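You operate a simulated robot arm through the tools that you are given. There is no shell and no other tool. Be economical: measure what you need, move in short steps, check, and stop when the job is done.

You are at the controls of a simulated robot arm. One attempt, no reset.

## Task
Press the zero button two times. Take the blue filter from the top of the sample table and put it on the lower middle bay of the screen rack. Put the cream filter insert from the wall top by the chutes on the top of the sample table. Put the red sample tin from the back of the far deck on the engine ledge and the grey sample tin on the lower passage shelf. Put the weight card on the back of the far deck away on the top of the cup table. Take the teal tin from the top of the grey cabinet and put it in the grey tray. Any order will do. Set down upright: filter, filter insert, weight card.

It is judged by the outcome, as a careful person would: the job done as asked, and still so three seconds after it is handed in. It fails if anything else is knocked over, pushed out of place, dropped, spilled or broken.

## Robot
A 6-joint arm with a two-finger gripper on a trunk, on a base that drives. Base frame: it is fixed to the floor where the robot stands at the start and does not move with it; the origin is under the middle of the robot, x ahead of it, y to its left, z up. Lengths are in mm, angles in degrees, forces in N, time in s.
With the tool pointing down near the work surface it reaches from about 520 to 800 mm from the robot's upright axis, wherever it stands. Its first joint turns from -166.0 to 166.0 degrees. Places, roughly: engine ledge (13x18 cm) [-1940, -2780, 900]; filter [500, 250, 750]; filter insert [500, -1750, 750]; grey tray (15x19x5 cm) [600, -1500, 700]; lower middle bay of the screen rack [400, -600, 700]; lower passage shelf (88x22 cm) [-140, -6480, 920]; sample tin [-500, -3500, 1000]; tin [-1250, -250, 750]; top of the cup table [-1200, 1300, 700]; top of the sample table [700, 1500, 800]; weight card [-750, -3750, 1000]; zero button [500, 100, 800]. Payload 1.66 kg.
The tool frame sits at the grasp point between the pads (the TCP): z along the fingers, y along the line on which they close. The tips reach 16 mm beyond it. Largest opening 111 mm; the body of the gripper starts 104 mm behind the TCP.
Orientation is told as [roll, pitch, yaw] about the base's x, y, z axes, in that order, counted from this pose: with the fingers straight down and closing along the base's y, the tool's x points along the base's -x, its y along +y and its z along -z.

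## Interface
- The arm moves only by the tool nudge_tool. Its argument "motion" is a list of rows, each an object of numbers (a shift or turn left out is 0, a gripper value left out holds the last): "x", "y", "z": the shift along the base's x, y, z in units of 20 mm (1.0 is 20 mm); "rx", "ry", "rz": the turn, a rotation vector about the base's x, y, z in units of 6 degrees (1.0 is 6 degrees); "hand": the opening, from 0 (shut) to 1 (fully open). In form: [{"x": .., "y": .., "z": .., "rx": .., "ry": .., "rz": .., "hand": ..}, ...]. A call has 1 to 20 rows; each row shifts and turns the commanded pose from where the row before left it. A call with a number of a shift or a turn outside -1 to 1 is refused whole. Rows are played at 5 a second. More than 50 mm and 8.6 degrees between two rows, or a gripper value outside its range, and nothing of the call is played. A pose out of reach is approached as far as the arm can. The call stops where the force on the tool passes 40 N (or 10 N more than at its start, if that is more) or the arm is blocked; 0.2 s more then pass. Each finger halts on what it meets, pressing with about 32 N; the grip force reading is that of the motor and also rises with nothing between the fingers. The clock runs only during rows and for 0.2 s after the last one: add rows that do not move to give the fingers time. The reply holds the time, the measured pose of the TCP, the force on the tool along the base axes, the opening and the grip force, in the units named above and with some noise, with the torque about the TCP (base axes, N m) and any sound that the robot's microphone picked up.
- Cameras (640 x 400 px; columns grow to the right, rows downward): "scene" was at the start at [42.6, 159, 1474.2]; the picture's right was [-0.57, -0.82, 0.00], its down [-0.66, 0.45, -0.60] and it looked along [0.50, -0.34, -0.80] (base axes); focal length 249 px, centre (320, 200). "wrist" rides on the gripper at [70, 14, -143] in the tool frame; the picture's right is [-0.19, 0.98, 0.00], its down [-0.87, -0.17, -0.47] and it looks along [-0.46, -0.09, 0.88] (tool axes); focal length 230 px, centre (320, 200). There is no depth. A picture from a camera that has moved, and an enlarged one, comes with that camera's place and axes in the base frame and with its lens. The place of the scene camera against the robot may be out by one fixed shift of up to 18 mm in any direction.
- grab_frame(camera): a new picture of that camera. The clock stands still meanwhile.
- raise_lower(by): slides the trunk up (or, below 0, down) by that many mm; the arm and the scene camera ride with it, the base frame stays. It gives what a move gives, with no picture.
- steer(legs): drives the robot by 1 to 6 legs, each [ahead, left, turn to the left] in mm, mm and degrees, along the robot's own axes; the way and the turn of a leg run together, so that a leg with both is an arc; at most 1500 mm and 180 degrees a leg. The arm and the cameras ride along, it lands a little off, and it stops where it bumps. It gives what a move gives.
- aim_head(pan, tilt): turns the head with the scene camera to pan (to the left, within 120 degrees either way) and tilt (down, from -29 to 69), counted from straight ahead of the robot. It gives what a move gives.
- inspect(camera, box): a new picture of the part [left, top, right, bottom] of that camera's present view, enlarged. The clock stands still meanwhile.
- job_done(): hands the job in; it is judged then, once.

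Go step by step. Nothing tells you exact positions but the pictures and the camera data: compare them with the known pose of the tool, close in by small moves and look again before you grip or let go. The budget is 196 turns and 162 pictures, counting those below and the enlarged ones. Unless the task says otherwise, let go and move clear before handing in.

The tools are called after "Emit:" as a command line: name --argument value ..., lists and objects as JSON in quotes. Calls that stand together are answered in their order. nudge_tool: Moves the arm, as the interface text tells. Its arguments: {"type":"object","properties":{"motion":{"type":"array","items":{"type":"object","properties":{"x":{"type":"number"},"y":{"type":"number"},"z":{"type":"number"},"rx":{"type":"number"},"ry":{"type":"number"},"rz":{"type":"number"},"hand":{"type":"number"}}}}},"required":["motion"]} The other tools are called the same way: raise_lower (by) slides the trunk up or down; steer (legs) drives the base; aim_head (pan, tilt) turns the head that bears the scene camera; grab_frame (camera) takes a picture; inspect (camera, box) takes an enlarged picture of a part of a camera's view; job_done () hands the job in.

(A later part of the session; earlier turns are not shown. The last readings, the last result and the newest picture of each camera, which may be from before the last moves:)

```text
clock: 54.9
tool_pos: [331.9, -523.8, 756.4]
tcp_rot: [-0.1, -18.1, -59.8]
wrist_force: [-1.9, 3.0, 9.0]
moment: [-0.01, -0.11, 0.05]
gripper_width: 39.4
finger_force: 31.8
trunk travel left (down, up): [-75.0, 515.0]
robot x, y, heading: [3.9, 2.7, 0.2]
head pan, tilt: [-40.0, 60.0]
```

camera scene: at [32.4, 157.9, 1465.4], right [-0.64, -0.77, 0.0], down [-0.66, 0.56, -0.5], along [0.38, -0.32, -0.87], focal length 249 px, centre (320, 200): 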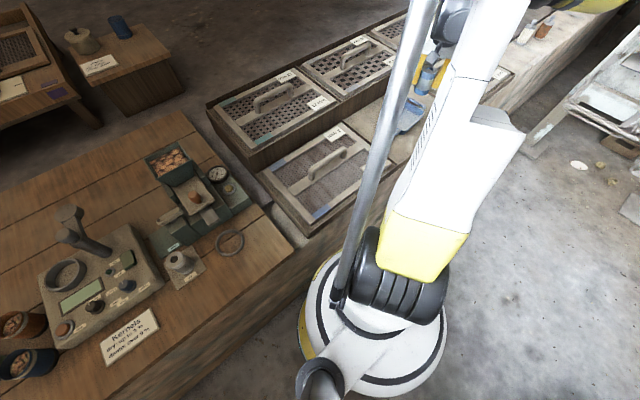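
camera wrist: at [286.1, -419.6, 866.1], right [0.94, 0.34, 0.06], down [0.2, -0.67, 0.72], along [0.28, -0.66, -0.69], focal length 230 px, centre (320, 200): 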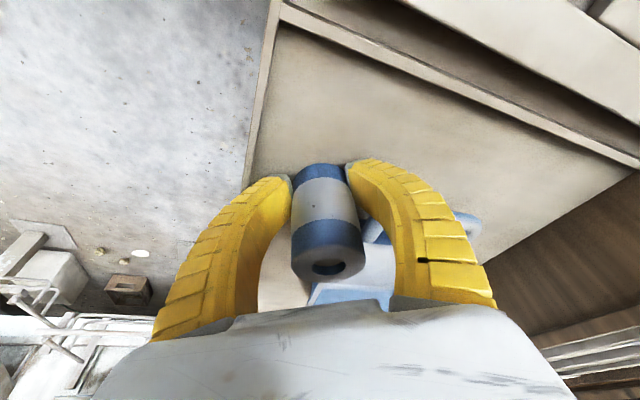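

Force is nearly relieved, and a bit of contact remains. I'll open partly, then check.

Emit:
nudge_tool --motion '[{"z": 0.05, "hand": 0.45}, {"hand": 0.6}, {}, {}]'

Emit:
grab_frame --camera "wrist"

```text
clock: 55.9
tool_pos: [332.4, -523.8, 758.4]
tcp_rot: [0.0, -18.0, -59.8]
wrist_force: [-0.1, 0.2, -0.9]
moment: [0.01, 0.0, -0.01]
gripper_width: 68.4
finger_force: 1.4
trunk travel left (down, up): [-75.0, 515.0]
robot x, y, heading: [-0.3, -2.3, -0.0]
head pan, tilt: [-40.0, 60.0]
```

```text
122 pictures are left
camera wrist: at [287.5, -421.4, 872.1], right [0.94, 0.34, 0.06], down [0.2, -0.67, 0.72], along [0.28, -0.66, -0.7], focal length 230 px, centre (320, 200)
```

wrist: 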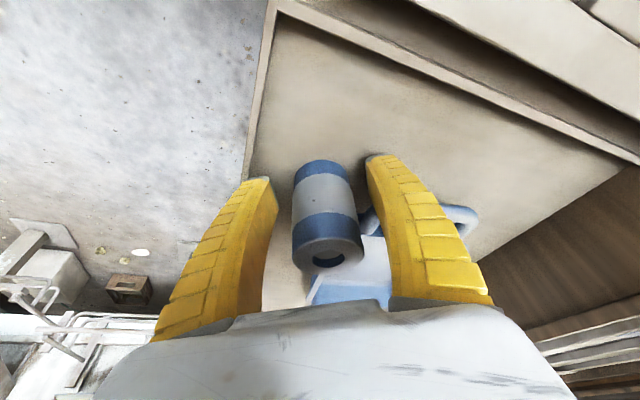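

The filter stands upright and free. I'll rise straight up and check.

Emit:
nudge_tool --motion '[{"z": 0.5}, {"z": 1}, {"z": 1}, {"z": 1}, {"z": 1}, {"z": 1}, {"z": 1}, {"z": 1}, {"z": 1}, {"z": 1}, {"z": 1}, {"z": 1}, {"z": 1}, {"z": 1}, {"z": 1}]'

Emit:
grab_frame --camera "wrist"

Emit:
aim_head --pan -120 --tilt 25

Emit:
grab_frame --camera "scene"

```text
clock: 59.1
tool_pos: [332.4, -524.0, 1047.0]
tcp_rot: [0.0, -18.0, -59.8]
wrist_force: [-0.3, -0.1, -0.4]
moment: [-0.03, 0.03, -0.03]
gripper_width: 68.2
finger_force: 1.4
trunk travel left (down, up): [-75.0, 515.0]
robot x, y, heading: [0.8, -1.8, 0.1]
head pan, tilt: [-40.0, 60.0]
```

```text
121 pictures are left
camera wrist: at [287.2, -421.5, 1162.2], right [0.94, 0.34, 0.06], down [0.2, -0.67, 0.72], along [0.28, -0.66, -0.7], focal length 230 px, centre (320, 200)
```

wrist: 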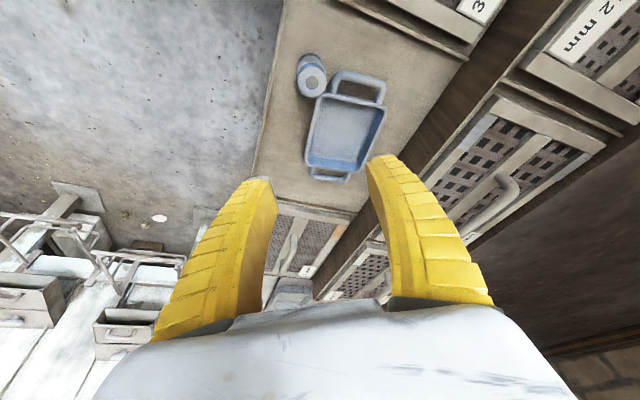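

```text
clock: 60.7
tool_pos: [331.5, -524.4, 1047.6]
tcp_rot: [0.0, -18.0, -59.8]
wrist_force: [0.5, -0.3, -1.0]
moment: [-0.03, -0.03, 0.04]
gripper_width: 68.2
finger_force: 1.6
trunk travel left (down, up): [-75.0, 515.0]
robot x, y, heading: [1.2, 1.3, -0.1]
head pan, tilt: [-120.0, 25.0]
```

```text
120 pictures are left
camera scene: at [-64.7, 121.2, 1515.4], right [-0.87, 0.5, 0.0], down [0.21, 0.37, -0.91], along [-0.45, -0.79, -0.42], focal length 249 px, centre (320, 200)
```

scene: 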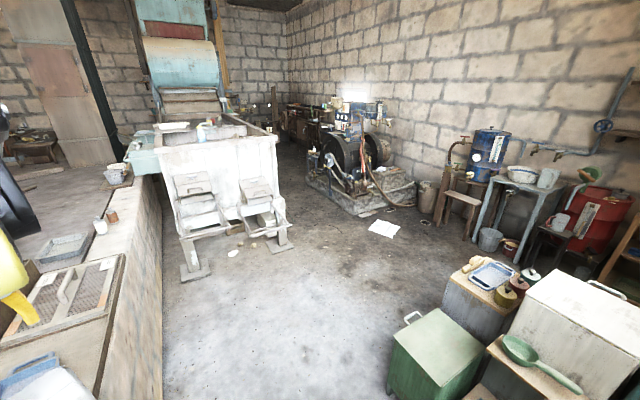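

The filter is in place beside the tray. Next I'll back off the bench slightly and drive along the wall to reach the cream insert near (437,-1687).

Emit:
steer --legs '[[-130, 0, 0], [0, -1300, 0]]'

Emit:
grab_frame --camera "wrist"

Emit:
aim_head --pan -20 --tilt 50

Emit:
grab_frame --camera "scene"

```text
clock: 68.2
tool_pos: [209.4, -1837.3, 1047.4]
tcp_rot: [0.0, -17.9, -59.3]
wrist_force: [-0.4, 0.1, 0.7]
moment: [0.01, -0.01, -0.03]
gripper_width: 68.6
finger_force: 1.0
trunk travel left (down, up): [-75.0, 515.0]
robot x, y, heading: [-123.3, -1316.0, 0.2]
head pan, tilt: [-120.0, 25.0]
```

```text
119 pictures are left
camera wrist: at [164.2, -1735.9, 1161.9], right [0.94, 0.34, 0.06], down [0.2, -0.67, 0.72], along [0.29, -0.66, -0.7], focal length 230 px, centre (320, 200)
```

wrist: 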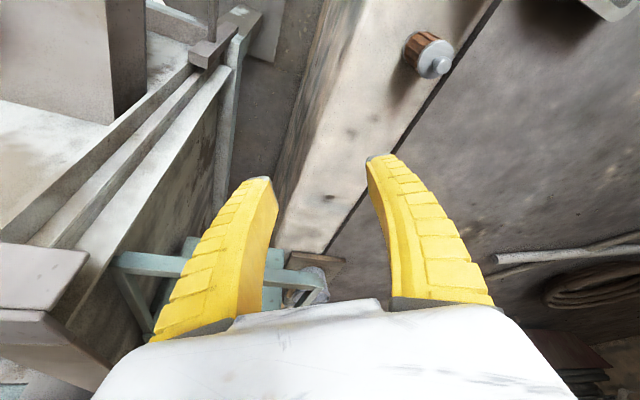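

```text
clock: 69.9
tool_pos: [209.9, -1838.2, 1047.2]
tcp_rot: [0.0, -18.0, -59.4]
wrist_force: [0.7, -0.3, 0.0]
moment: [-0.02, 0.01, -0.04]
gripper_width: 68.6
finger_force: 1.7
trunk travel left (down, up): [-75.0, 515.0]
robot x, y, heading: [-127.7, -1319.3, 0.2]
head pan, tilt: [-20.0, 50.0]
```

```text
118 pictures are left
camera scene: at [-73.5, -1141.5, 1477.9], right [-0.34, -0.94, 0.0], down [-0.72, 0.26, -0.64], along [0.61, -0.22, -0.77], focal length 249 px, centre (320, 200)
```

scene: 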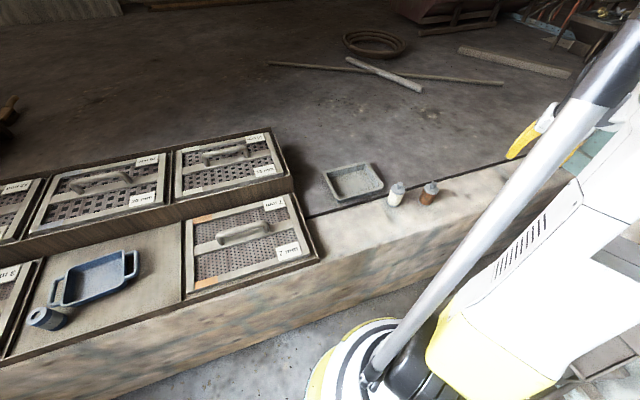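

The cream insert is near (411,-1632) with the brown one about 115 mm behind it. I'll bring the gripper vertical above the cream one and measure.

Emit:
nudge_tool --motion '[{"x": 0.94, "y": 0.92, "rx": 0.866, "ry": 0.5}, {"x": 0.94, "y": 0.92, "rx": 0.866, "ry": 0.5}, {"x": 0.94, "y": 0.92, "rx": 0.866, "ry": 0.5}, {"x": 0.94, "y": 0.92, "rz": 1}, {"x": 0.94, "y": 0.92, "rz": 1}, {"x": 0.94, "y": 0.92, "rz": 1}, {"x": 0.94, "y": 0.92, "rz": 1}, {"x": 0.94, "y": 0.92, "rz": 1}, {"x": 0.94, "y": 0.92}, {"x": 0.94, "y": 0.92, "hand": 0.8}, {"x": 0.94, "y": 0.92}, {"z": -1}, {"z": -1}]'

Emit:
grab_frame --camera "wrist"

Emit:
inspect --camera "scene" --box '[320, 120, 480, 220]'

```text
clock: 72.7
tool_pos: [417.3, -1635.9, 1006.8]
tcp_rot: [0.2, 0.0, -29.5]
wrist_force: [0.9, 0.0, 0.1]
moment: [0.02, -0.08, 0.0]
gripper_width: 90.1
finger_force: 0.7
trunk travel left (down, up): [-75.0, 515.0]
robot x, y, heading: [-127.0, -1318.3, 0.4]
head pan, tilt: [-20.0, 50.0]
```

```text
117 pictures are left
camera wrist: at [361.4, -1590.0, 1150.2], right [0.65, 0.76, 0.0], down [0.67, -0.57, 0.47], along [0.36, -0.3, -0.88], focal length 230 px, centre (320, 200)
```

wrist: 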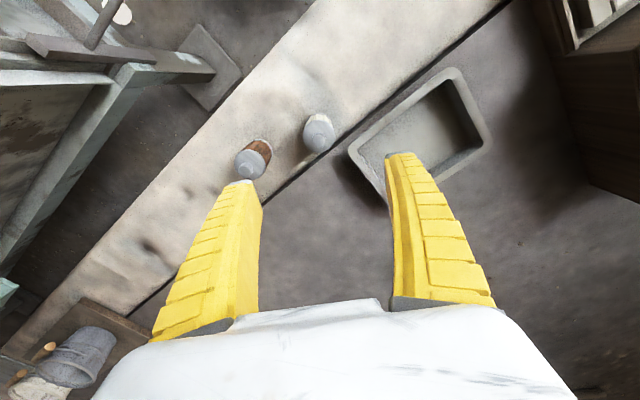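

```text
4.00 times, centred on (400, 170) of scene
camera zoom: at [-73.4, -1141.6, 1477.9], right [-0.34, -0.94, 0.0], down [-0.72, 0.26, -0.64], along [0.61, -0.22, -0.77], focal length 996 px, centre (0, 320)
```

zoom: 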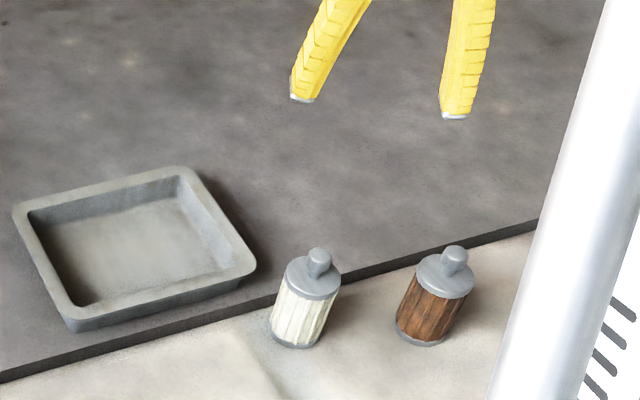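

The insert is at (419,-1637) with its cap near z 790 and its base near 705, almost directly under the tool. I'll lower around it in two stages.

Emit:
nudge_tool --motion '[{"z": -1}, {"z": -1}, {"z": -1}, {"z": -1}, {"z": -1}, {"z": -1}, {"z": -1}, {"z": -1}, {"z": -0.5}]'

Emit:
grab_frame --camera "wrist"

Emit:
inspect --camera "scene" --box '[320, 120, 480, 220]'

```text
clock: 74.7
tool_pos: [418.7, -1634.4, 835.9]
tcp_rot: [0.2, 0.0, -29.6]
wrist_force: [0.2, 0.0, -0.2]
moment: [-0.03, 0.03, -0.04]
gripper_width: 89.9
finger_force: 0.5
trunk travel left (down, up): [-75.0, 515.0]
robot x, y, heading: [-128.2, -1319.0, 0.4]
head pan, tilt: [-20.0, 50.0]
```

```text
115 pictures are left
camera wrist: at [361.9, -1589.9, 979.8], right [0.65, 0.76, 0.0], down [0.67, -0.57, 0.47], along [0.36, -0.3, -0.88], focal length 230 px, centre (320, 200)
```

wrist: 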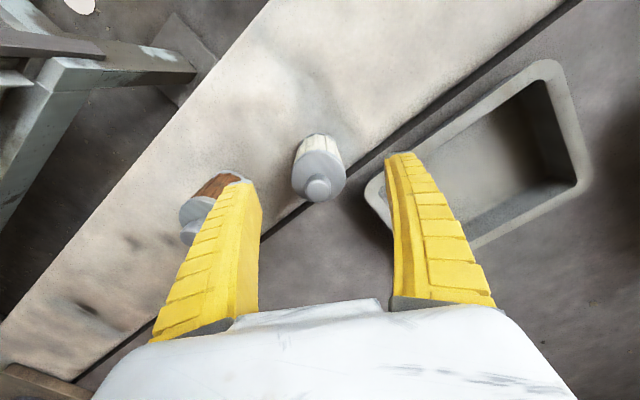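

```text
4.00 times, centred on (400, 170) of scene
camera zoom: at [-73.4, -1141.5, 1477.9], right [-0.34, -0.94, 0.0], down [-0.72, 0.26, -0.64], along [0.61, -0.22, -0.77], focal length 996 px, centre (0, 320)
```

zoom: 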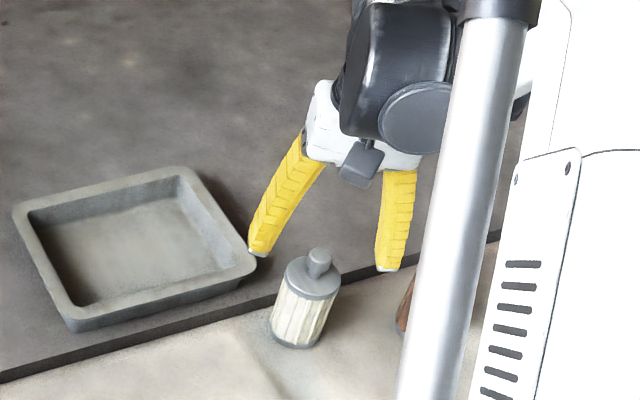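

Aligned well, with 5 mm to shift in y. I'll descend to the body and grip.

Emit:
nudge_tool --motion '[{"y": -0.25, "z": -1}, {"z": -1}, {"z": -1}, {"z": -1}, {"z": -0.3}, {"hand": 0.2}, {"hand": 0}, {}, {}]'

Emit:
grab_frame --camera "wrist"

```text
clock: 76.7
tool_pos: [416.0, -1640.6, 752.2]
tcp_rot: [0.2, 0.1, -29.5]
wrist_force: [-0.7, 0.5, 5.9]
moment: [0.11, 0.16, 0.02]
gripper_width: 47.6
finger_force: 32.2
trunk travel left (down, up): [-75.0, 515.0]
robot x, y, heading: [-128.9, -1319.9, 0.3]
head pan, tilt: [-20.0, 50.0]
```

```text
113 pictures are left
camera wrist: at [360.8, -1594.5, 894.8], right [0.65, 0.76, 0.0], down [0.67, -0.57, 0.47], along [0.36, -0.3, -0.88], focal length 230 px, centre (320, 200)
```

wrist: 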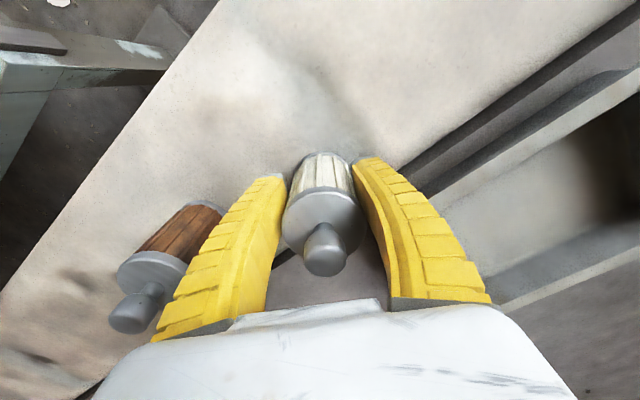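

The insert is gripped. I'll lift it, drive back along the wall, and set it on the free front part of the bench near (325,320).

Emit:
nudge_tool --motion '[{"z": 0.5}, {"z": 1}, {"z": 1}, {"z": 1}, {"z": 1}, {"z": 1}, {"z": 1}, {"z": 1}, {"z": 1}, {"z": 1}, {"z": 1}, {"z": 1}, {"z": 1}, {"z": 1}]'

Emit:
steer --legs '[[-175, 0, 0], [0, 1500, 0], [0, 130, 0]]'

Emit:
aim_head --pan 10 --tilt 50

Emit:
grab_frame --camera "scene"

```text
clock: 79.7
tool_pos: [414.5, -1640.1, 1020.6]
tcp_rot: [0.2, 0.0, -29.5]
wrist_force: [0.3, 0.3, 0.2]
moment: [0.01, -0.01, 0.01]
gripper_width: 47.0
finger_force: 32.1
trunk travel left (down, up): [-75.0, 515.0]
robot x, y, heading: [-128.7, -1318.7, 0.1]
head pan, tilt: [-20.0, 50.0]
```

```text
clock: 89.1
tool_pos: [239.6, -24.7, 1022.5]
tcp_rot: [0.3, 0.0, -30.3]
wrist_force: [0.2, 0.8, -0.5]
moment: [0.01, 0.0, 0.0]
gripper_width: 46.2
finger_force: 32.0
trunk travel left (down, up): [-75.0, 515.0]
robot x, y, heading: [-301.0, 307.8, -0.3]
head pan, tilt: [-20.0, 50.0]
```

```text
clock: 90.0
tool_pos: [240.0, -24.7, 1020.6]
tcp_rot: [0.2, 0.0, -30.3]
wrist_force: [0.0, 0.7, -1.4]
moment: [0.02, 0.01, 0.03]
gripper_width: 46.2
finger_force: 32.4
trunk travel left (down, up): [-75.0, 515.0]
robot x, y, heading: [-297.0, 307.2, -0.4]
head pan, tilt: [10.0, 50.0]
```

```text
112 pictures are left
camera scene: at [-239.2, 521.0, 1477.9], right [0.17, -0.99, 0.0], down [-0.76, -0.13, -0.64], along [0.63, 0.11, -0.77], focal length 249 px, centre (320, 200)
```

scene: 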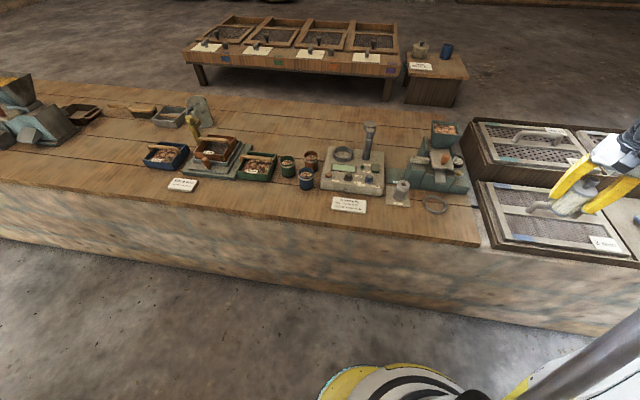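

The free front strip is at about x 240–368, y 230–420. I'll swing the arm to (305,318).

Emit:
nudge_tool --motion '[{"x": 0.3, "y": 0.952, "rz": 0.28}, {"x": 0.3, "y": 0.952, "rz": 0.28}, {"x": 0.3, "y": 0.952, "rz": 0.28}, {"x": 0.3, "y": 0.952, "rz": 0.28}, {"x": 0.3, "y": 0.952, "rz": 0.28}, {"x": 0.3, "y": 0.952, "rz": 0.28}, {"x": 0.3, "y": 0.952, "rz": 0.28}, {"x": 0.3, "y": 0.952, "rz": 0.28}, {"x": 0.2, "y": 0.952, "rz": 0.28}, {"x": 0.2, "y": 0.952, "rz": 0.28}, {"x": 0.15, "y": 0.952, "rz": 0.28}, {"x": 0.1, "y": 0.952, "rz": 0.28}, {"x": 0.1, "y": 0.952, "rz": 0.28}, {"x": 0.1, "y": 0.952, "rz": 0.28}, {"y": 0.952, "rz": 0.28}, {"y": 0.952, "rz": 0.28}, {"y": 0.952, "rz": 0.28}, {"y": 0.952, "rz": 0.28}]'

Emit:
nudge_tool --motion '[{"z": -1}, {"z": -1}, {"z": -1}, {"z": -1}, {"z": -1}, {"z": -1}, {"z": -1}, {"z": -1}]'

Emit:
grab_frame --camera "wrist"

Emit:
inspect --camera "scene" --box '[320, 140, 480, 260]'

```text
clock: 93.8
tool_pos: [305.0, 317.6, 1021.6]
tcp_rot: [0.2, 0.0, 0.0]
wrist_force: [0.2, 0.5, -1.6]
moment: [0.0, 0.01, -0.04]
gripper_width: 45.9
finger_force: 32.2
trunk travel left (down, up): [-75.0, 515.0]
robot x, y, heading: [-299.4, 305.9, -0.3]
head pan, tilt: [10.0, 50.0]
```

```text
clock: 95.6
tool_pos: [304.2, 317.2, 859.9]
tcp_rot: [0.3, -0.1, -0.1]
wrist_force: [1.0, -0.6, -1.4]
moment: [0.01, 0.01, -0.02]
gripper_width: 45.4
finger_force: 32.1
trunk travel left (down, up): [-75.0, 515.0]
robot x, y, heading: [-299.0, 306.2, -0.4]
head pan, tilt: [10.0, 50.0]
```

```text
111 pictures are left
camera wrist: at [233.5, 330.6, 1004.2], right [0.19, 0.98, 0.0], down [0.87, -0.17, 0.47], along [0.46, -0.09, -0.88], focal length 230 px, centre (320, 200)
```

wrist: 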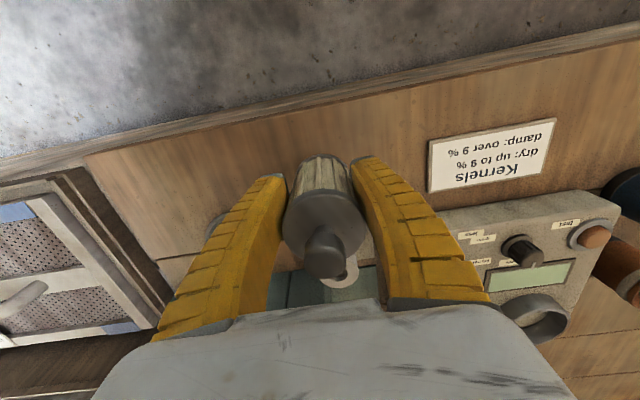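

```text
3.33 times, centred on (400, 200) of scene
camera zoom: at [-239.1, 521.1, 1477.9], right [0.17, -0.99, 0.0], down [-0.76, -0.13, -0.64], along [0.63, 0.11, -0.77], focal length 830 px, centre (53, 200)
```

zoom: 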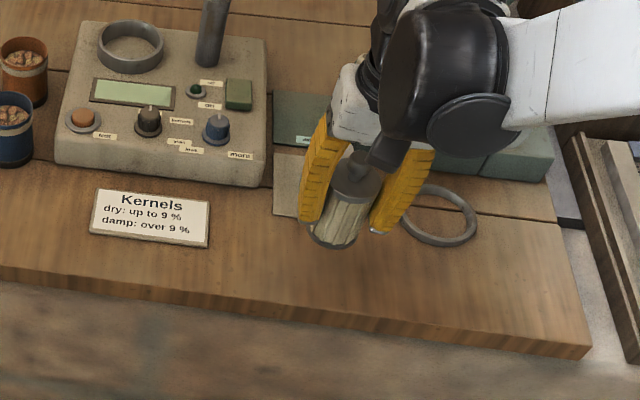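

It will land between the card and the ring, clear of both. I'll lower gently.

Emit:
nudge_tool --motion '[{"z": -1}, {"z": -1}, {"z": -0.3}, {"z": -0.15}]'

Emit:
nudge_tool --motion '[{"z": -0.1}, {"z": -0.1}]'

Emit:
nudge_tool --motion '[{"z": -0.1}]'

Emit:
inspect --camera "scene" --box '[350, 150, 450, 250]'

```text
clock: 96.6
tool_pos: [304.7, 316.1, 811.3]
tcp_rot: [0.2, 0.1, -0.2]
wrist_force: [0.4, -0.4, -1.0]
moment: [0.0, 0.0, 0.0]
gripper_width: 45.8
finger_force: 32.2
trunk travel left (down, up): [-75.0, 515.0]
robot x, y, heading: [-297.9, 305.8, -0.3]
head pan, tilt: [10.0, 50.0]
```

```text
clock: 97.2
tool_pos: [303.6, 316.3, 807.8]
tcp_rot: [0.2, 0.0, -0.2]
wrist_force: [-0.2, 0.0, -0.7]
moment: [0.0, 0.04, 0.03]
gripper_width: 45.4
finger_force: 31.7
trunk travel left (down, up): [-75.0, 515.0]
robot x, y, heading: [-296.4, 308.7, -0.5]
head pan, tilt: [10.0, 50.0]
```

```text
clock: 97.6
tool_pos: [304.5, 316.3, 806.2]
tcp_rot: [0.3, -0.1, -0.1]
wrist_force: [-0.3, 0.2, -1.5]
moment: [0.0, 0.01, 0.0]
gripper_width: 45.4
finger_force: 32.2
trunk travel left (down, up): [-75.0, 515.0]
robot x, y, heading: [-298.8, 304.3, -0.4]
head pan, tilt: [10.0, 50.0]
```

```text
4.00 times, centred on (400, 200) of scene
camera zoom: at [-239.2, 521.1, 1477.9], right [0.17, -0.99, 0.0], down [-0.76, -0.13, -0.64], along [0.63, 0.11, -0.77], focal length 996 px, centre (0, 200)
```

zoom: 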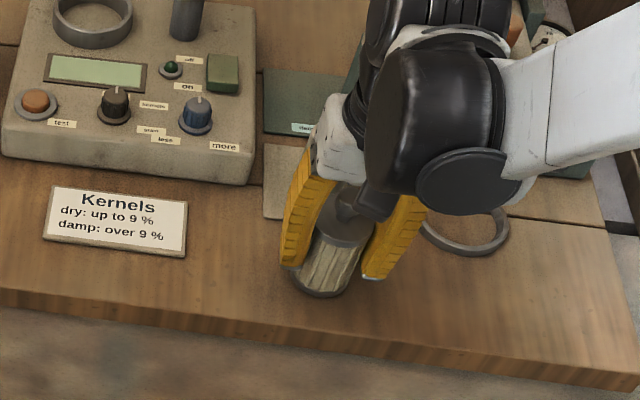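

Emit:
nudge_tool --motion '[{"z": -0.1}, {"z": -0.1}]'

Emit:
nudge_tool --motion '[{"z": -0.1}]'

Emit:
nudge_tool --motion '[{"z": -0.1}]'

```text
clock: 98.2
tool_pos: [304.2, 316.7, 802.3]
tcp_rot: [0.2, 0.0, -0.2]
wrist_force: [1.2, 0.2, 2.2]
moment: [-0.04, 0.02, 0.0]
gripper_width: 45.6
finger_force: 31.9
trunk travel left (down, up): [-75.0, 515.0]
robot x, y, heading: [-300.7, 305.1, -0.2]
head pan, tilt: [10.0, 50.0]
```

```text
clock: 98.6
tool_pos: [304.1, 316.6, 801.5]
tcp_rot: [0.2, -0.1, -0.1]
wrist_force: [4.3, 1.4, 15.3]
moment: [-0.01, -0.12, -0.05]
gripper_width: 46.5
finger_force: 31.9
trunk travel left (down, up): [-75.0, 515.0]
robot x, y, heading: [-299.4, 306.7, -0.4]
head pan, tilt: [10.0, 50.0]
```

```text
clock: 99.0
tool_pos: [302.9, 317.9, 799.1]
tcp_rot: [0.1, 0.0, -0.1]
wrist_force: [-1.6, 2.8, 20.9]
moment: [0.05, -0.25, -0.03]
gripper_width: 46.0
finger_force: 31.9
trunk travel left (down, up): [-75.0, 515.0]
robot x, y, heading: [-293.2, 308.0, -0.4]
head pan, tilt: [10.0, 50.0]
```

Contact was made near TCP z 802. I'll relax the force, release and lift.

Emit:
nudge_tool --motion '[{"z": 0.15}, {}, {"hand": 0.6}, {"hand": 0.75}, {}, {}]'

Emit:
grab_frame --camera "wrist"

```text
clock: 100.4
tool_pos: [303.6, 316.2, 802.1]
tcp_rot: [0.3, 0.1, -0.1]
wrist_force: [-0.2, -0.2, 0.2]
moment: [-0.01, 0.0, 0.02]
gripper_width: 84.6
finger_force: 0.5
trunk travel left (down, up): [-75.0, 515.0]
robot x, y, heading: [-296.4, 304.5, -0.2]
head pan, tilt: [10.0, 50.0]
```

```text
108 pictures are left
camera wrist: at [232.9, 330.1, 944.4], right [0.19, 0.98, 0.0], down [0.87, -0.17, 0.47], along [0.46, -0.09, -0.88], focal length 230 px, centre (320, 200)
```

wrist: 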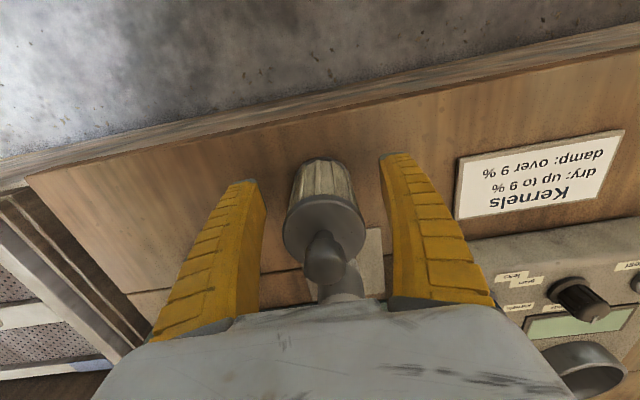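

The insert stands upright. I'll lift clear and turn the robot to look for the teal tin on the grey cabinet.

Emit:
nudge_tool --motion '[{"z": 0.5}, {"z": 1}, {"z": 1}, {"z": 1}, {"z": 1}, {"z": 1}, {"z": 1}, {"z": 1}, {"z": 1}, {"z": 1}, {"z": 1}, {"z": 1}, {"z": 1}, {"z": 1}, {"z": 1}]'

Emit:
inspect --camera "scene" --box '[320, 140, 480, 260]'

Emit:
steer --legs '[[0, 0, -150]]'

Emit:
aim_head --pan 0 --tilt 30

Emit:
grab_frame --camera "scene"

```text
clock: 103.6
tool_pos: [303.8, 316.1, 1090.5]
tcp_rot: [0.3, 0.1, 0.0]
wrist_force: [-0.6, 1.0, 0.9]
moment: [0.01, -0.01, -0.02]
gripper_width: 84.7
finger_force: 0.7
trunk travel left (down, up): [-75.0, 515.0]
robot x, y, heading: [-297.5, 308.2, -0.3]
head pan, tilt: [10.0, 50.0]
```

```text
3.33 times, centred on (400, 200) of scene
camera zoom: at [-239.5, 521.1, 1477.9], right [0.17, -0.99, 0.0], down [-0.76, -0.13, -0.64], along [0.63, 0.11, -0.77], focal length 830 px, centre (53, 200)
```

zoom: 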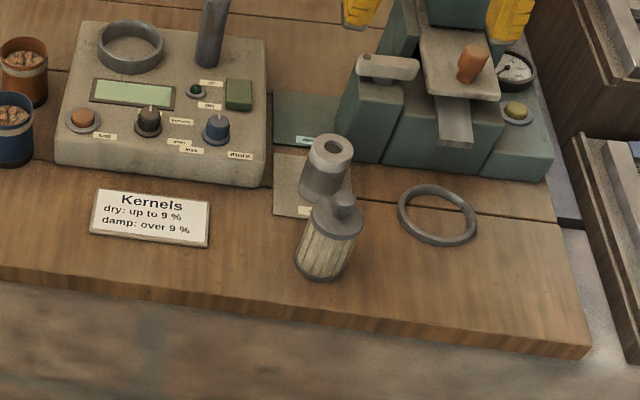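

```text
clock: 110.1
tool_pos: [-805.2, -14.5, 1091.7]
tcp_rot: [0.2, 0.0, -148.7]
wrist_force: [-0.4, 0.1, 0.4]
moment: [0.02, -0.02, 0.02]
gripper_width: 84.3
finger_force: 0.6
trunk travel left (down, up): [-75.0, 515.0]
robot x, y, heading: [-298.3, 308.9, -148.7]
head pan, tilt: [10.0, 50.0]
```

```text
clock: 111.0
tool_pos: [-806.7, -15.6, 1089.6]
tcp_rot: [0.3, 0.1, -148.5]
wrist_force: [-0.3, 0.4, 0.5]
moment: [-0.02, 0.01, 0.05]
gripper_width: 84.8
finger_force: 0.7
trunk travel left (down, up): [-75.0, 515.0]
robot x, y, heading: [-298.4, 308.4, -148.9]
head pan, tilt: [0.0, 30.0]
```

```text
106 pictures are left
camera scene: at [-259.2, 119.0, 1507.4], right [-0.52, 0.86, 0.0], down [0.43, 0.26, -0.87], along [-0.74, -0.45, -0.5], focal length 249 px, centre (320, 200)
```

scene: 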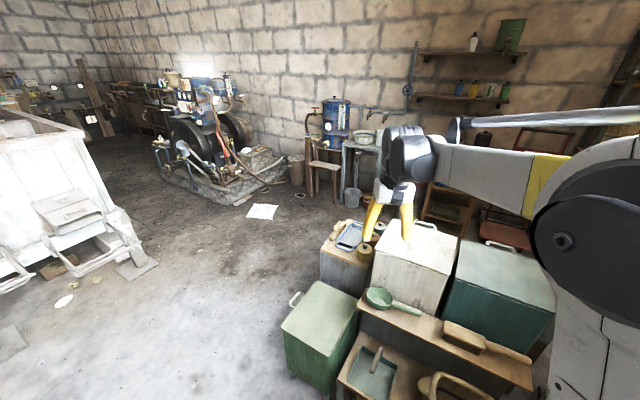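

Emit:
inspect --camera "scene" --box '[310, 195, 430, 295]'

Emit:
grab_frame --camera "wrist"

```text
4.00 times, centred on (370, 245) of scene
camera zoom: at [-259.2, 119.0, 1507.4], right [-0.52, 0.86, 0.0], down [0.43, 0.26, -0.87], along [-0.74, -0.45, -0.5], focal length 996 px, centre (120, 20)
```

zoom: 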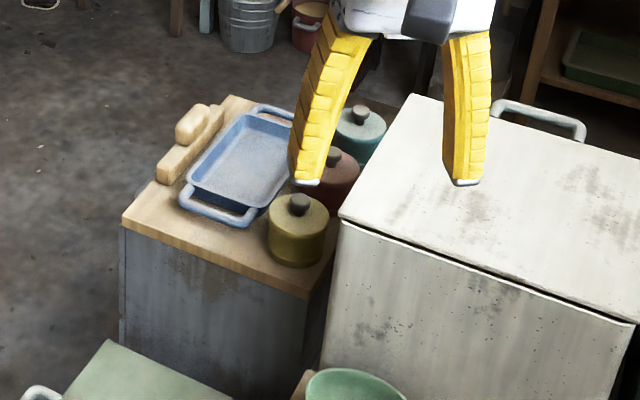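

```text
104 pictures are left
camera wrist: at [-741.1, 10.7, 1234.3], right [0.35, -0.94, 0.0], down [-0.83, -0.31, 0.47], along [-0.44, -0.17, -0.88], focal length 230 px, centre (320, 200)
```

wrist: 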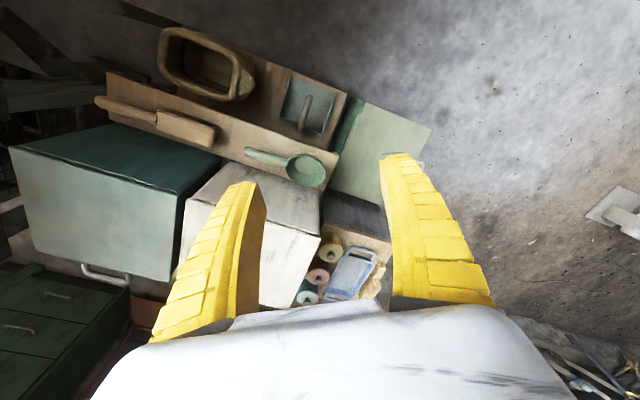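

Teal is the farthest of three tins standing in a row at y≈-133 (yellow x≈-1029, red ≈-1119, teal ≈-1216), between a blue tray and a tall white bin. I'll drive round to the open side, facing +y.

Emit:
steer --legs '[[576, 946, 0], [0, 0, -121.3], [0, 918, 0]]'

Emit:
aim_head --pan 0 --tilt 50

Emit:
grab_frame --camera "scene"

Emit:
grab_frame --camera "wrist"

```text
clock: 126.2
tool_pos: [-1230.3, -182.3, 1090.8]
tcp_rot: [0.1, 0.0, 89.5]
wrist_force: [0.1, 0.2, 0.2]
moment: [-0.02, -0.02, 0.02]
gripper_width: 84.2
finger_force: 1.0
trunk travel left (down, up): [-75.0, 515.0]
robot x, y, heading: [-1224.8, -781.7, 89.2]
head pan, tilt: [0.0, 30.0]
```

```text
clock: 127.0
tool_pos: [-1230.5, -181.6, 1091.8]
tcp_rot: [0.2, 0.0, 89.5]
wrist_force: [0.2, 0.2, 0.6]
moment: [0.01, 0.0, -0.02]
gripper_width: 84.6
finger_force: 0.3
trunk travel left (down, up): [-75.0, 515.0]
robot x, y, heading: [-1226.6, -780.8, 89.2]
head pan, tilt: [0.0, 50.0]
```

```text
103 pictures are left
camera scene: at [-1412.9, -711.8, 1478.0], right [1.0, -0.02, 0.0], down [-0.01, -0.77, -0.64], along [0.01, 0.64, -0.77], focal length 249 px, centre (320, 200)
```

scene: 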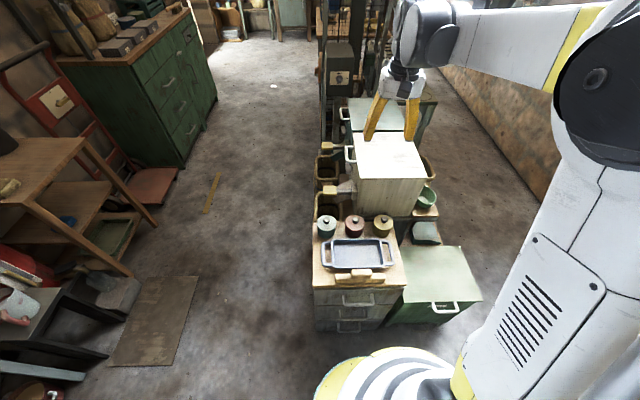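

```text
102 pictures are left
camera wrist: at [-1244.2, -250.6, 1234.3], right [-0.98, 0.2, 0.0], down [0.18, 0.86, 0.47], along [0.09, 0.46, -0.88], focal length 230 px, centre (320, 200)
```

wrist: 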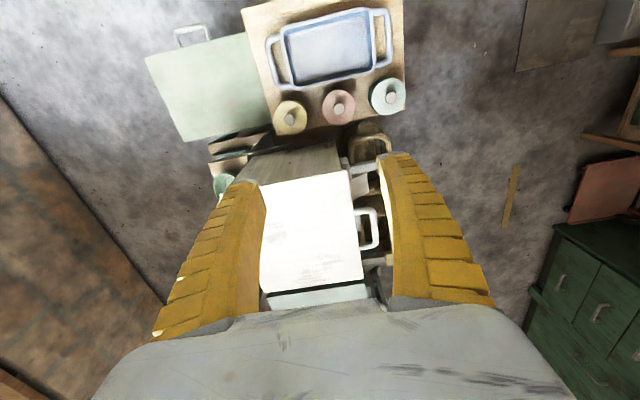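

Better triangulation puts the teal tin at about (-1376,-187), with its lid near z 722. I'll move over it and look again from lower down.

Emit:
nudge_tool --motion '[{"x": -0.9, "z": -1, "hand": 0.85}, {"x": -0.9, "z": -1}, {"x": -0.9, "z": -1}, {"x": -0.9, "z": -1}, {"x": -0.9, "z": -1}, {"x": -0.9, "z": -1}, {"x": -0.9, "z": -1}, {"x": -0.9, "z": -1}, {"x": -0.1, "y": -0.2, "z": -1}]'

Emit:
grab_frame --camera "wrist"

Emit:
inspect --camera "scene" --box '[280, 170, 440, 290]'

```text
clock: 129.0
tool_pos: [-1375.8, -183.5, 910.4]
tcp_rot: [0.2, 0.0, 89.5]
wrist_force: [0.1, -0.7, 0.4]
moment: [0.01, -0.04, -0.03]
gripper_width: 95.2
finger_force: 0.1
trunk travel left (down, up): [-75.0, 515.0]
robot x, y, heading: [-1224.6, -782.9, 89.1]
head pan, tilt: [0.0, 50.0]
```

```text
101 pictures are left
camera wrist: at [-1390.2, -253.8, 1054.0], right [-0.98, 0.2, 0.0], down [0.18, 0.86, 0.47], along [0.09, 0.46, -0.88], focal length 230 px, centre (320, 200)
```

wrist: 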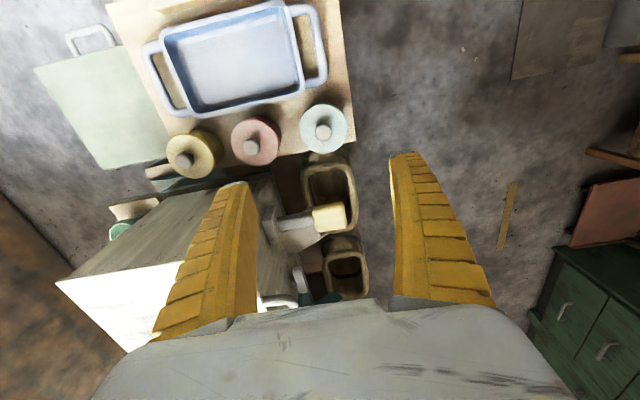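

```text
3.33 times, centred on (360, 230) of scene
camera zoom: at [-1413.1, -711.7, 1477.9], right [1.0, -0.02, 0.0], down [-0.01, -0.77, -0.64], along [0.01, 0.64, -0.77], focal length 830 px, centre (187, 100)
```

zoom: 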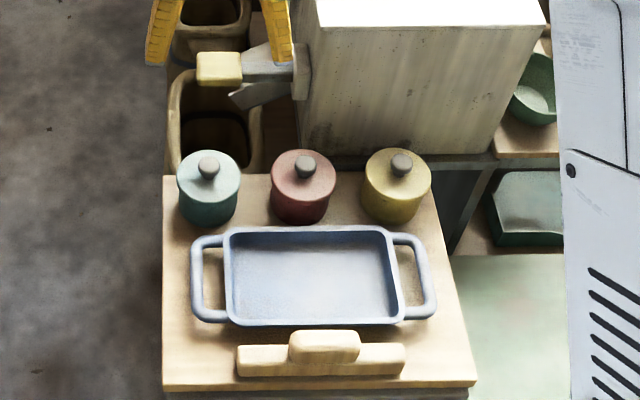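

Teal lid centre is (-1383,-191), z≈723, and the cabinet top is about z 669. I'll align and lower in stages.

Emit:
nudge_tool --motion '[{"x": -0.36, "y": -0.37, "z": -1, "hand": 0.8}, {"z": -1}, {"z": -1}, {"z": -1}, {"z": -1}, {"z": -1}, {"z": -1}, {"z": -0.5}]'

Emit:
grab_frame --camera "wrist"

Emit:
inspect --camera "scene" --box '[280, 170, 440, 290]'

```text
clock: 130.8
tool_pos: [-1382.4, -191.8, 761.7]
tcp_rot: [0.2, 0.1, 89.5]
wrist_force: [0.8, -0.3, 0.0]
moment: [0.0, -0.02, -0.02]
gripper_width: 90.0
finger_force: 0.9
trunk travel left (down, up): [-75.0, 515.0]
robot x, y, heading: [-1225.3, -783.9, 89.0]
head pan, tilt: [0.0, 50.0]
```

```text
99 pictures are left
camera wrist: at [-1397.3, -261.3, 904.2], right [-0.98, 0.2, 0.0], down [0.18, 0.86, 0.47], along [0.09, 0.46, -0.88], focal length 230 px, centre (320, 200)
```

wrist: 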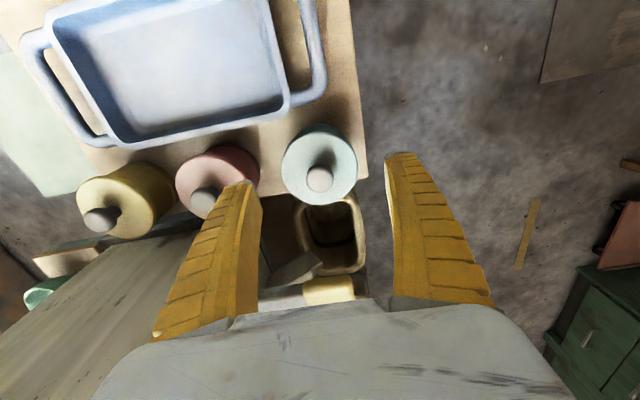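

```text
3.33 times, centred on (360, 230) of scene
camera zoom: at [-1413.0, -711.8, 1477.9], right [1.0, -0.02, 0.0], down [-0.01, -0.77, -0.64], along [0.01, 0.64, -0.77], focal length 830 px, centre (187, 100)
```

zoom: 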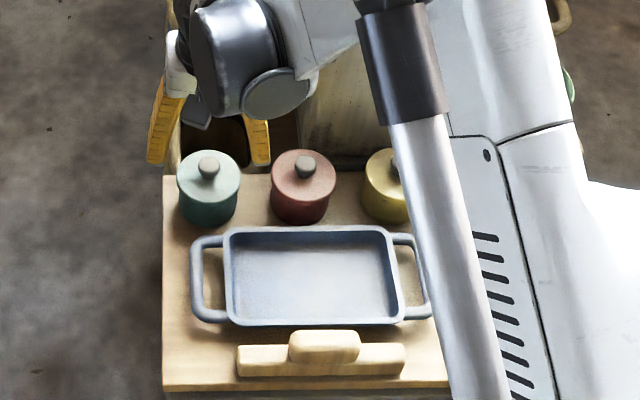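

The lid seems nearer z≈703, so I'll narrow the opening to stay clear of the red tin and go down another stage.

Emit:
nudge_tool --motion '[{"x": -0.12, "y": -0.08, "z": -0.5, "hand": 0.74}, {"z": -0.75}, {"z": -0.75}]'

Emit:
grab_frame --camera "wrist"

Emit:
inspect --camera "scene" --box '[290, 190, 390, 250]'

```text
clock: 131.6
tool_pos: [-1384.8, -192.7, 720.9]
tcp_rot: [0.2, -0.1, 89.5]
wrist_force: [0.0, -0.3, -0.2]
moment: [-0.03, 0.01, 0.0]
gripper_width: 83.1
finger_force: 0.6
trunk travel left (down, up): [-75.0, 515.0]
robot x, y, heading: [-1225.4, -780.9, 89.1]
head pan, tilt: [0.0, 50.0]
```

```text
97 pictures are left
camera wrist: at [-1399.9, -263.3, 864.4], right [-0.98, 0.2, 0.0], down [0.18, 0.86, 0.47], along [0.09, 0.46, -0.88], focal length 230 px, centre (320, 200)
```

wrist: 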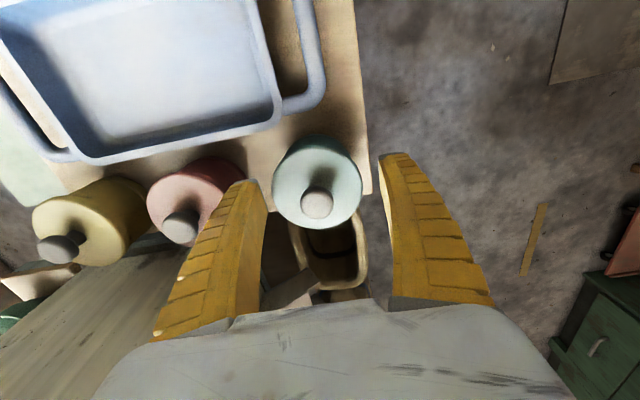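

```text
6.40 times, centred on (340, 220) of scene
camera zoom: at [-1413.0, -711.8, 1477.9], right [1.0, -0.02, 0.0], down [-0.01, -0.77, -0.64], along [0.01, 0.64, -0.77], focal length 1593 px, centre (192, 72)
```

zoom: 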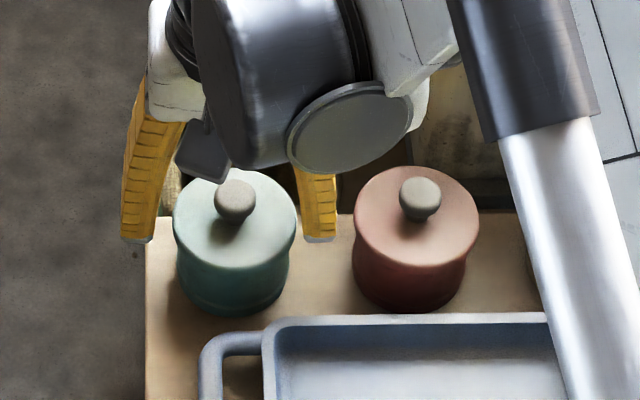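

Fingers straddle the teal tin with clearance to the red one. I'll lower to grip height and close.

Emit:
nudge_tool --motion '[{"z": -0.5}, {"z": -0.5}, {"z": -0.5}, {"z": -0.4}]'

Emit:
inspect --camera "scene" --box '[290, 190, 390, 250]'

```text
clock: 132.6
tool_pos: [-1385.0, -194.6, 682.1]
tcp_rot: [0.2, 0.0, 89.4]
wrist_force: [0.4, -0.3, 0.8]
moment: [-0.02, 0.0, -0.01]
gripper_width: 83.8
finger_force: 1.1
trunk travel left (down, up): [-75.0, 515.0]
robot x, y, heading: [-1223.3, -780.9, 89.5]
head pan, tilt: [0.0, 50.0]
```

```text
6.40 times, centred on (340, 220) of scene
camera zoom: at [-1412.9, -711.9, 1477.9], right [1.0, -0.02, 0.0], down [-0.01, -0.77, -0.64], along [0.01, 0.64, -0.77], focal length 1593 px, centre (192, 72)
```

zoom: 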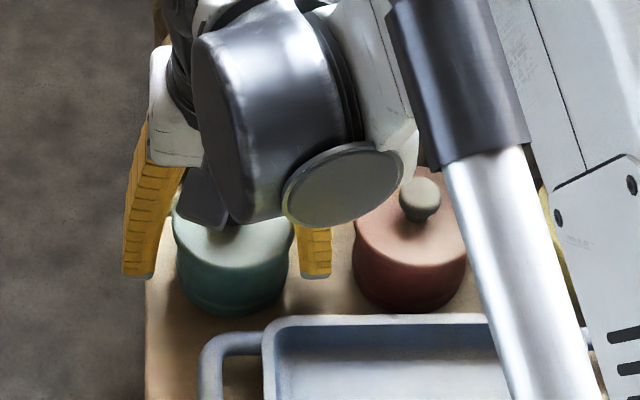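

Emit:
nudge_tool --motion '[{"hand": 0.5}, {"hand": 0.2}, {"hand": 0}, {}, {}]'

Emit:
grab_frame --camera "wrist"

Emit:
inspect --camera "scene" --box '[290, 190, 390, 250]'

```text
clock: 133.8
tool_pos: [-1386.6, -193.8, 682.7]
tcp_rot: [0.2, 0.0, 89.6]
wrist_force: [0.1, 0.7, -0.9]
moment: [-0.01, -0.01, 0.0]
gripper_width: 70.1
finger_force: 31.7
trunk travel left (down, up): [-75.0, 515.0]
robot x, y, heading: [-1224.0, -784.4, 89.0]
head pan, tilt: [0.0, 50.0]
heard: snap
```

```text
94 pictures are left
camera wrist: at [-1400.0, -263.6, 826.0], right [-0.98, 0.2, 0.0], down [0.18, 0.86, 0.47], along [0.09, 0.46, -0.88], focal length 230 px, centre (320, 200)
```

wrist: 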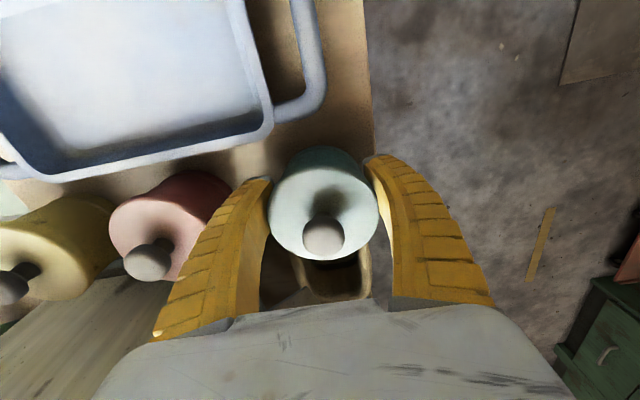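

```text
6.40 times, centred on (340, 220) of scene
camera zoom: at [-1413.0, -711.8, 1477.9], right [1.0, -0.02, 0.0], down [-0.01, -0.77, -0.64], along [0.01, 0.64, -0.77], focal length 1593 px, centre (192, 72)
```

zoom: 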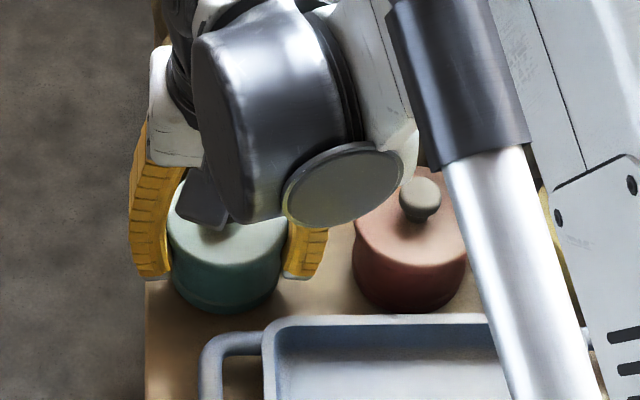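

There was a snap as the fingers closed, possibly the lid seating, but the tin looks whole. I'll lift slightly and check that it comes up in one piece.

Emit:
nudge_tool --motion '[{"z": 0.5}, {"z": 1}, {"z": 1}, {"z": 1}, {"z": 1}]'

Emit:
grab_frame --camera "wrist"

Emit:
inspect --camera "scene" --box '[280, 160, 400, 250]'

```text
clock: 135.0
tool_pos: [-1385.7, -194.1, 771.9]
tcp_rot: [0.2, 0.0, 89.5]
wrist_force: [-0.1, 0.2, -0.1]
moment: [0.0, -0.01, -0.01]
gripper_width: 69.6
finger_force: 32.0
trunk travel left (down, up): [-75.0, 515.0]
robot x, y, heading: [-1224.1, -783.8, 89.3]
head pan, tilt: [0.0, 50.0]
```

```text
92 pictures are left
camera wrist: at [-1399.7, -263.0, 916.7], right [-0.98, 0.2, 0.0], down [0.18, 0.86, 0.47], along [0.09, 0.46, -0.88], focal length 230 px, centre (320, 200)
```

wrist: 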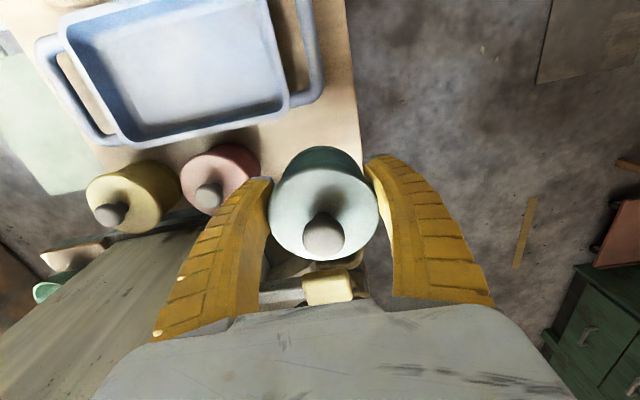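

```text
4.44 times, centred on (340, 205) of scene
camera zoom: at [-1412.9, -712.0, 1477.9], right [1.0, -0.02, 0.0], down [-0.01, -0.77, -0.64], along [0.01, 0.64, -0.77], focal length 1106 px, centre (231, 178)
```

zoom: 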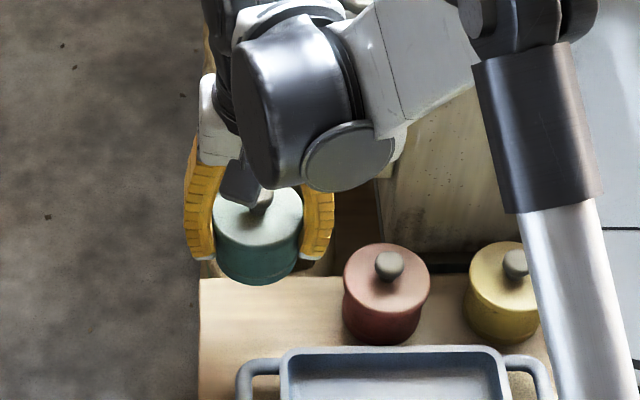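

The tin is held whole, with the other tins undisturbed. I'll raise it and drive to the grey tray near (590,-1520).

Emit:
nudge_tool --motion '[{"z": 1}, {"z": 1}, {"z": 1}, {"z": 1}, {"z": 1}, {"z": 1}, {"z": 1}, {"z": 1}, {"z": 1}, {"z": 1}, {"z": 1}, {"z": 1}, {"z": 1}, {"z": 1}, {"z": 1}]'

Emit:
steer --legs '[[0, 0, -89.2], [1120, -717, 0]]'

Emit:
aim_head --pan -5 --tilt 50

Emit:
grab_frame --camera "scene"

Emit:
grab_frame --camera "wrist"

```text
clock: 138.2
tool_pos: [-1385.6, -193.2, 1073.5]
tcp_rot: [0.3, 0.0, 89.6]
wrist_force: [0.4, -0.3, -1.4]
moment: [-0.05, 0.05, -0.01]
gripper_width: 69.5
finger_force: 32.0
trunk travel left (down, up): [-75.0, 515.0]
robot x, y, heading: [-1225.6, -786.4, 89.0]
head pan, tilt: [0.0, 50.0]
```

```text
clock: 147.7
tool_pos: [390.3, -1276.4, 1072.4]
tcp_rot: [-0.1, 0.1, -0.3]
wrist_force: [-0.3, 0.2, -0.4]
moment: [-0.01, 0.04, 0.03]
gripper_width: 67.6
finger_force: 32.1
trunk travel left (down, up): [-75.0, 515.0]
robot x, y, heading: [-197.9, -1437.3, -0.5]
head pan, tilt: [0.0, 50.0]
stopped in leg 2: the robot was blocked; the commanded pose is now the measured one
```

```text
clock: 148.4
tool_pos: [389.5, -1275.7, 1072.4]
tcp_rot: [-0.1, 0.0, -0.4]
wrist_force: [-0.7, -0.8, -1.6]
moment: [-0.03, 0.01, -0.05]
gripper_width: 67.8
finger_force: 32.2
trunk travel left (down, up): [-75.0, 515.0]
robot x, y, heading: [-198.8, -1443.8, -0.9]
head pan, tilt: [-5.0, 50.0]
```

```text
90 pictures are left
camera scene: at [-138.2, -1242.6, 1476.8], right [-0.1, -1.0, 0.01], down [-0.76, 0.07, -0.64], along [0.64, -0.07, -0.77], focal length 249 px, centre (320, 200)
```

scene: 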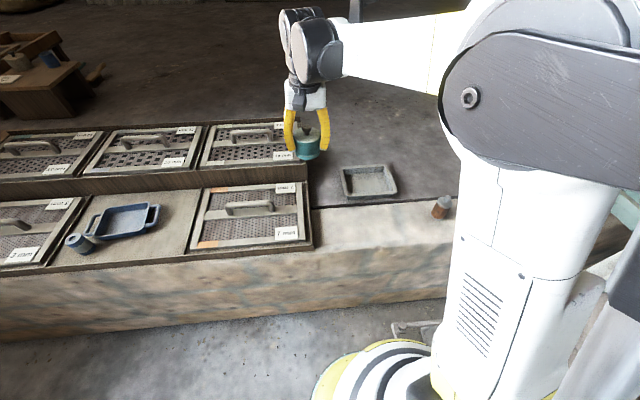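

```text
89 pictures are left
camera wrist: at [319.5, -1261.6, 1215.0], right [0.2, 0.98, 0.0], down [0.86, -0.17, 0.47], along [0.46, -0.09, -0.88], focal length 230 px, centre (320, 200)
```

wrist: 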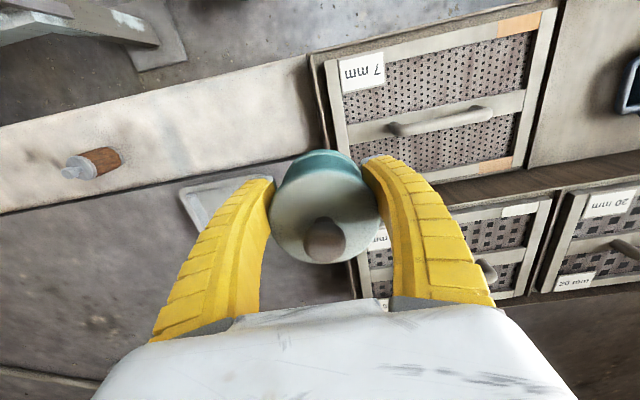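

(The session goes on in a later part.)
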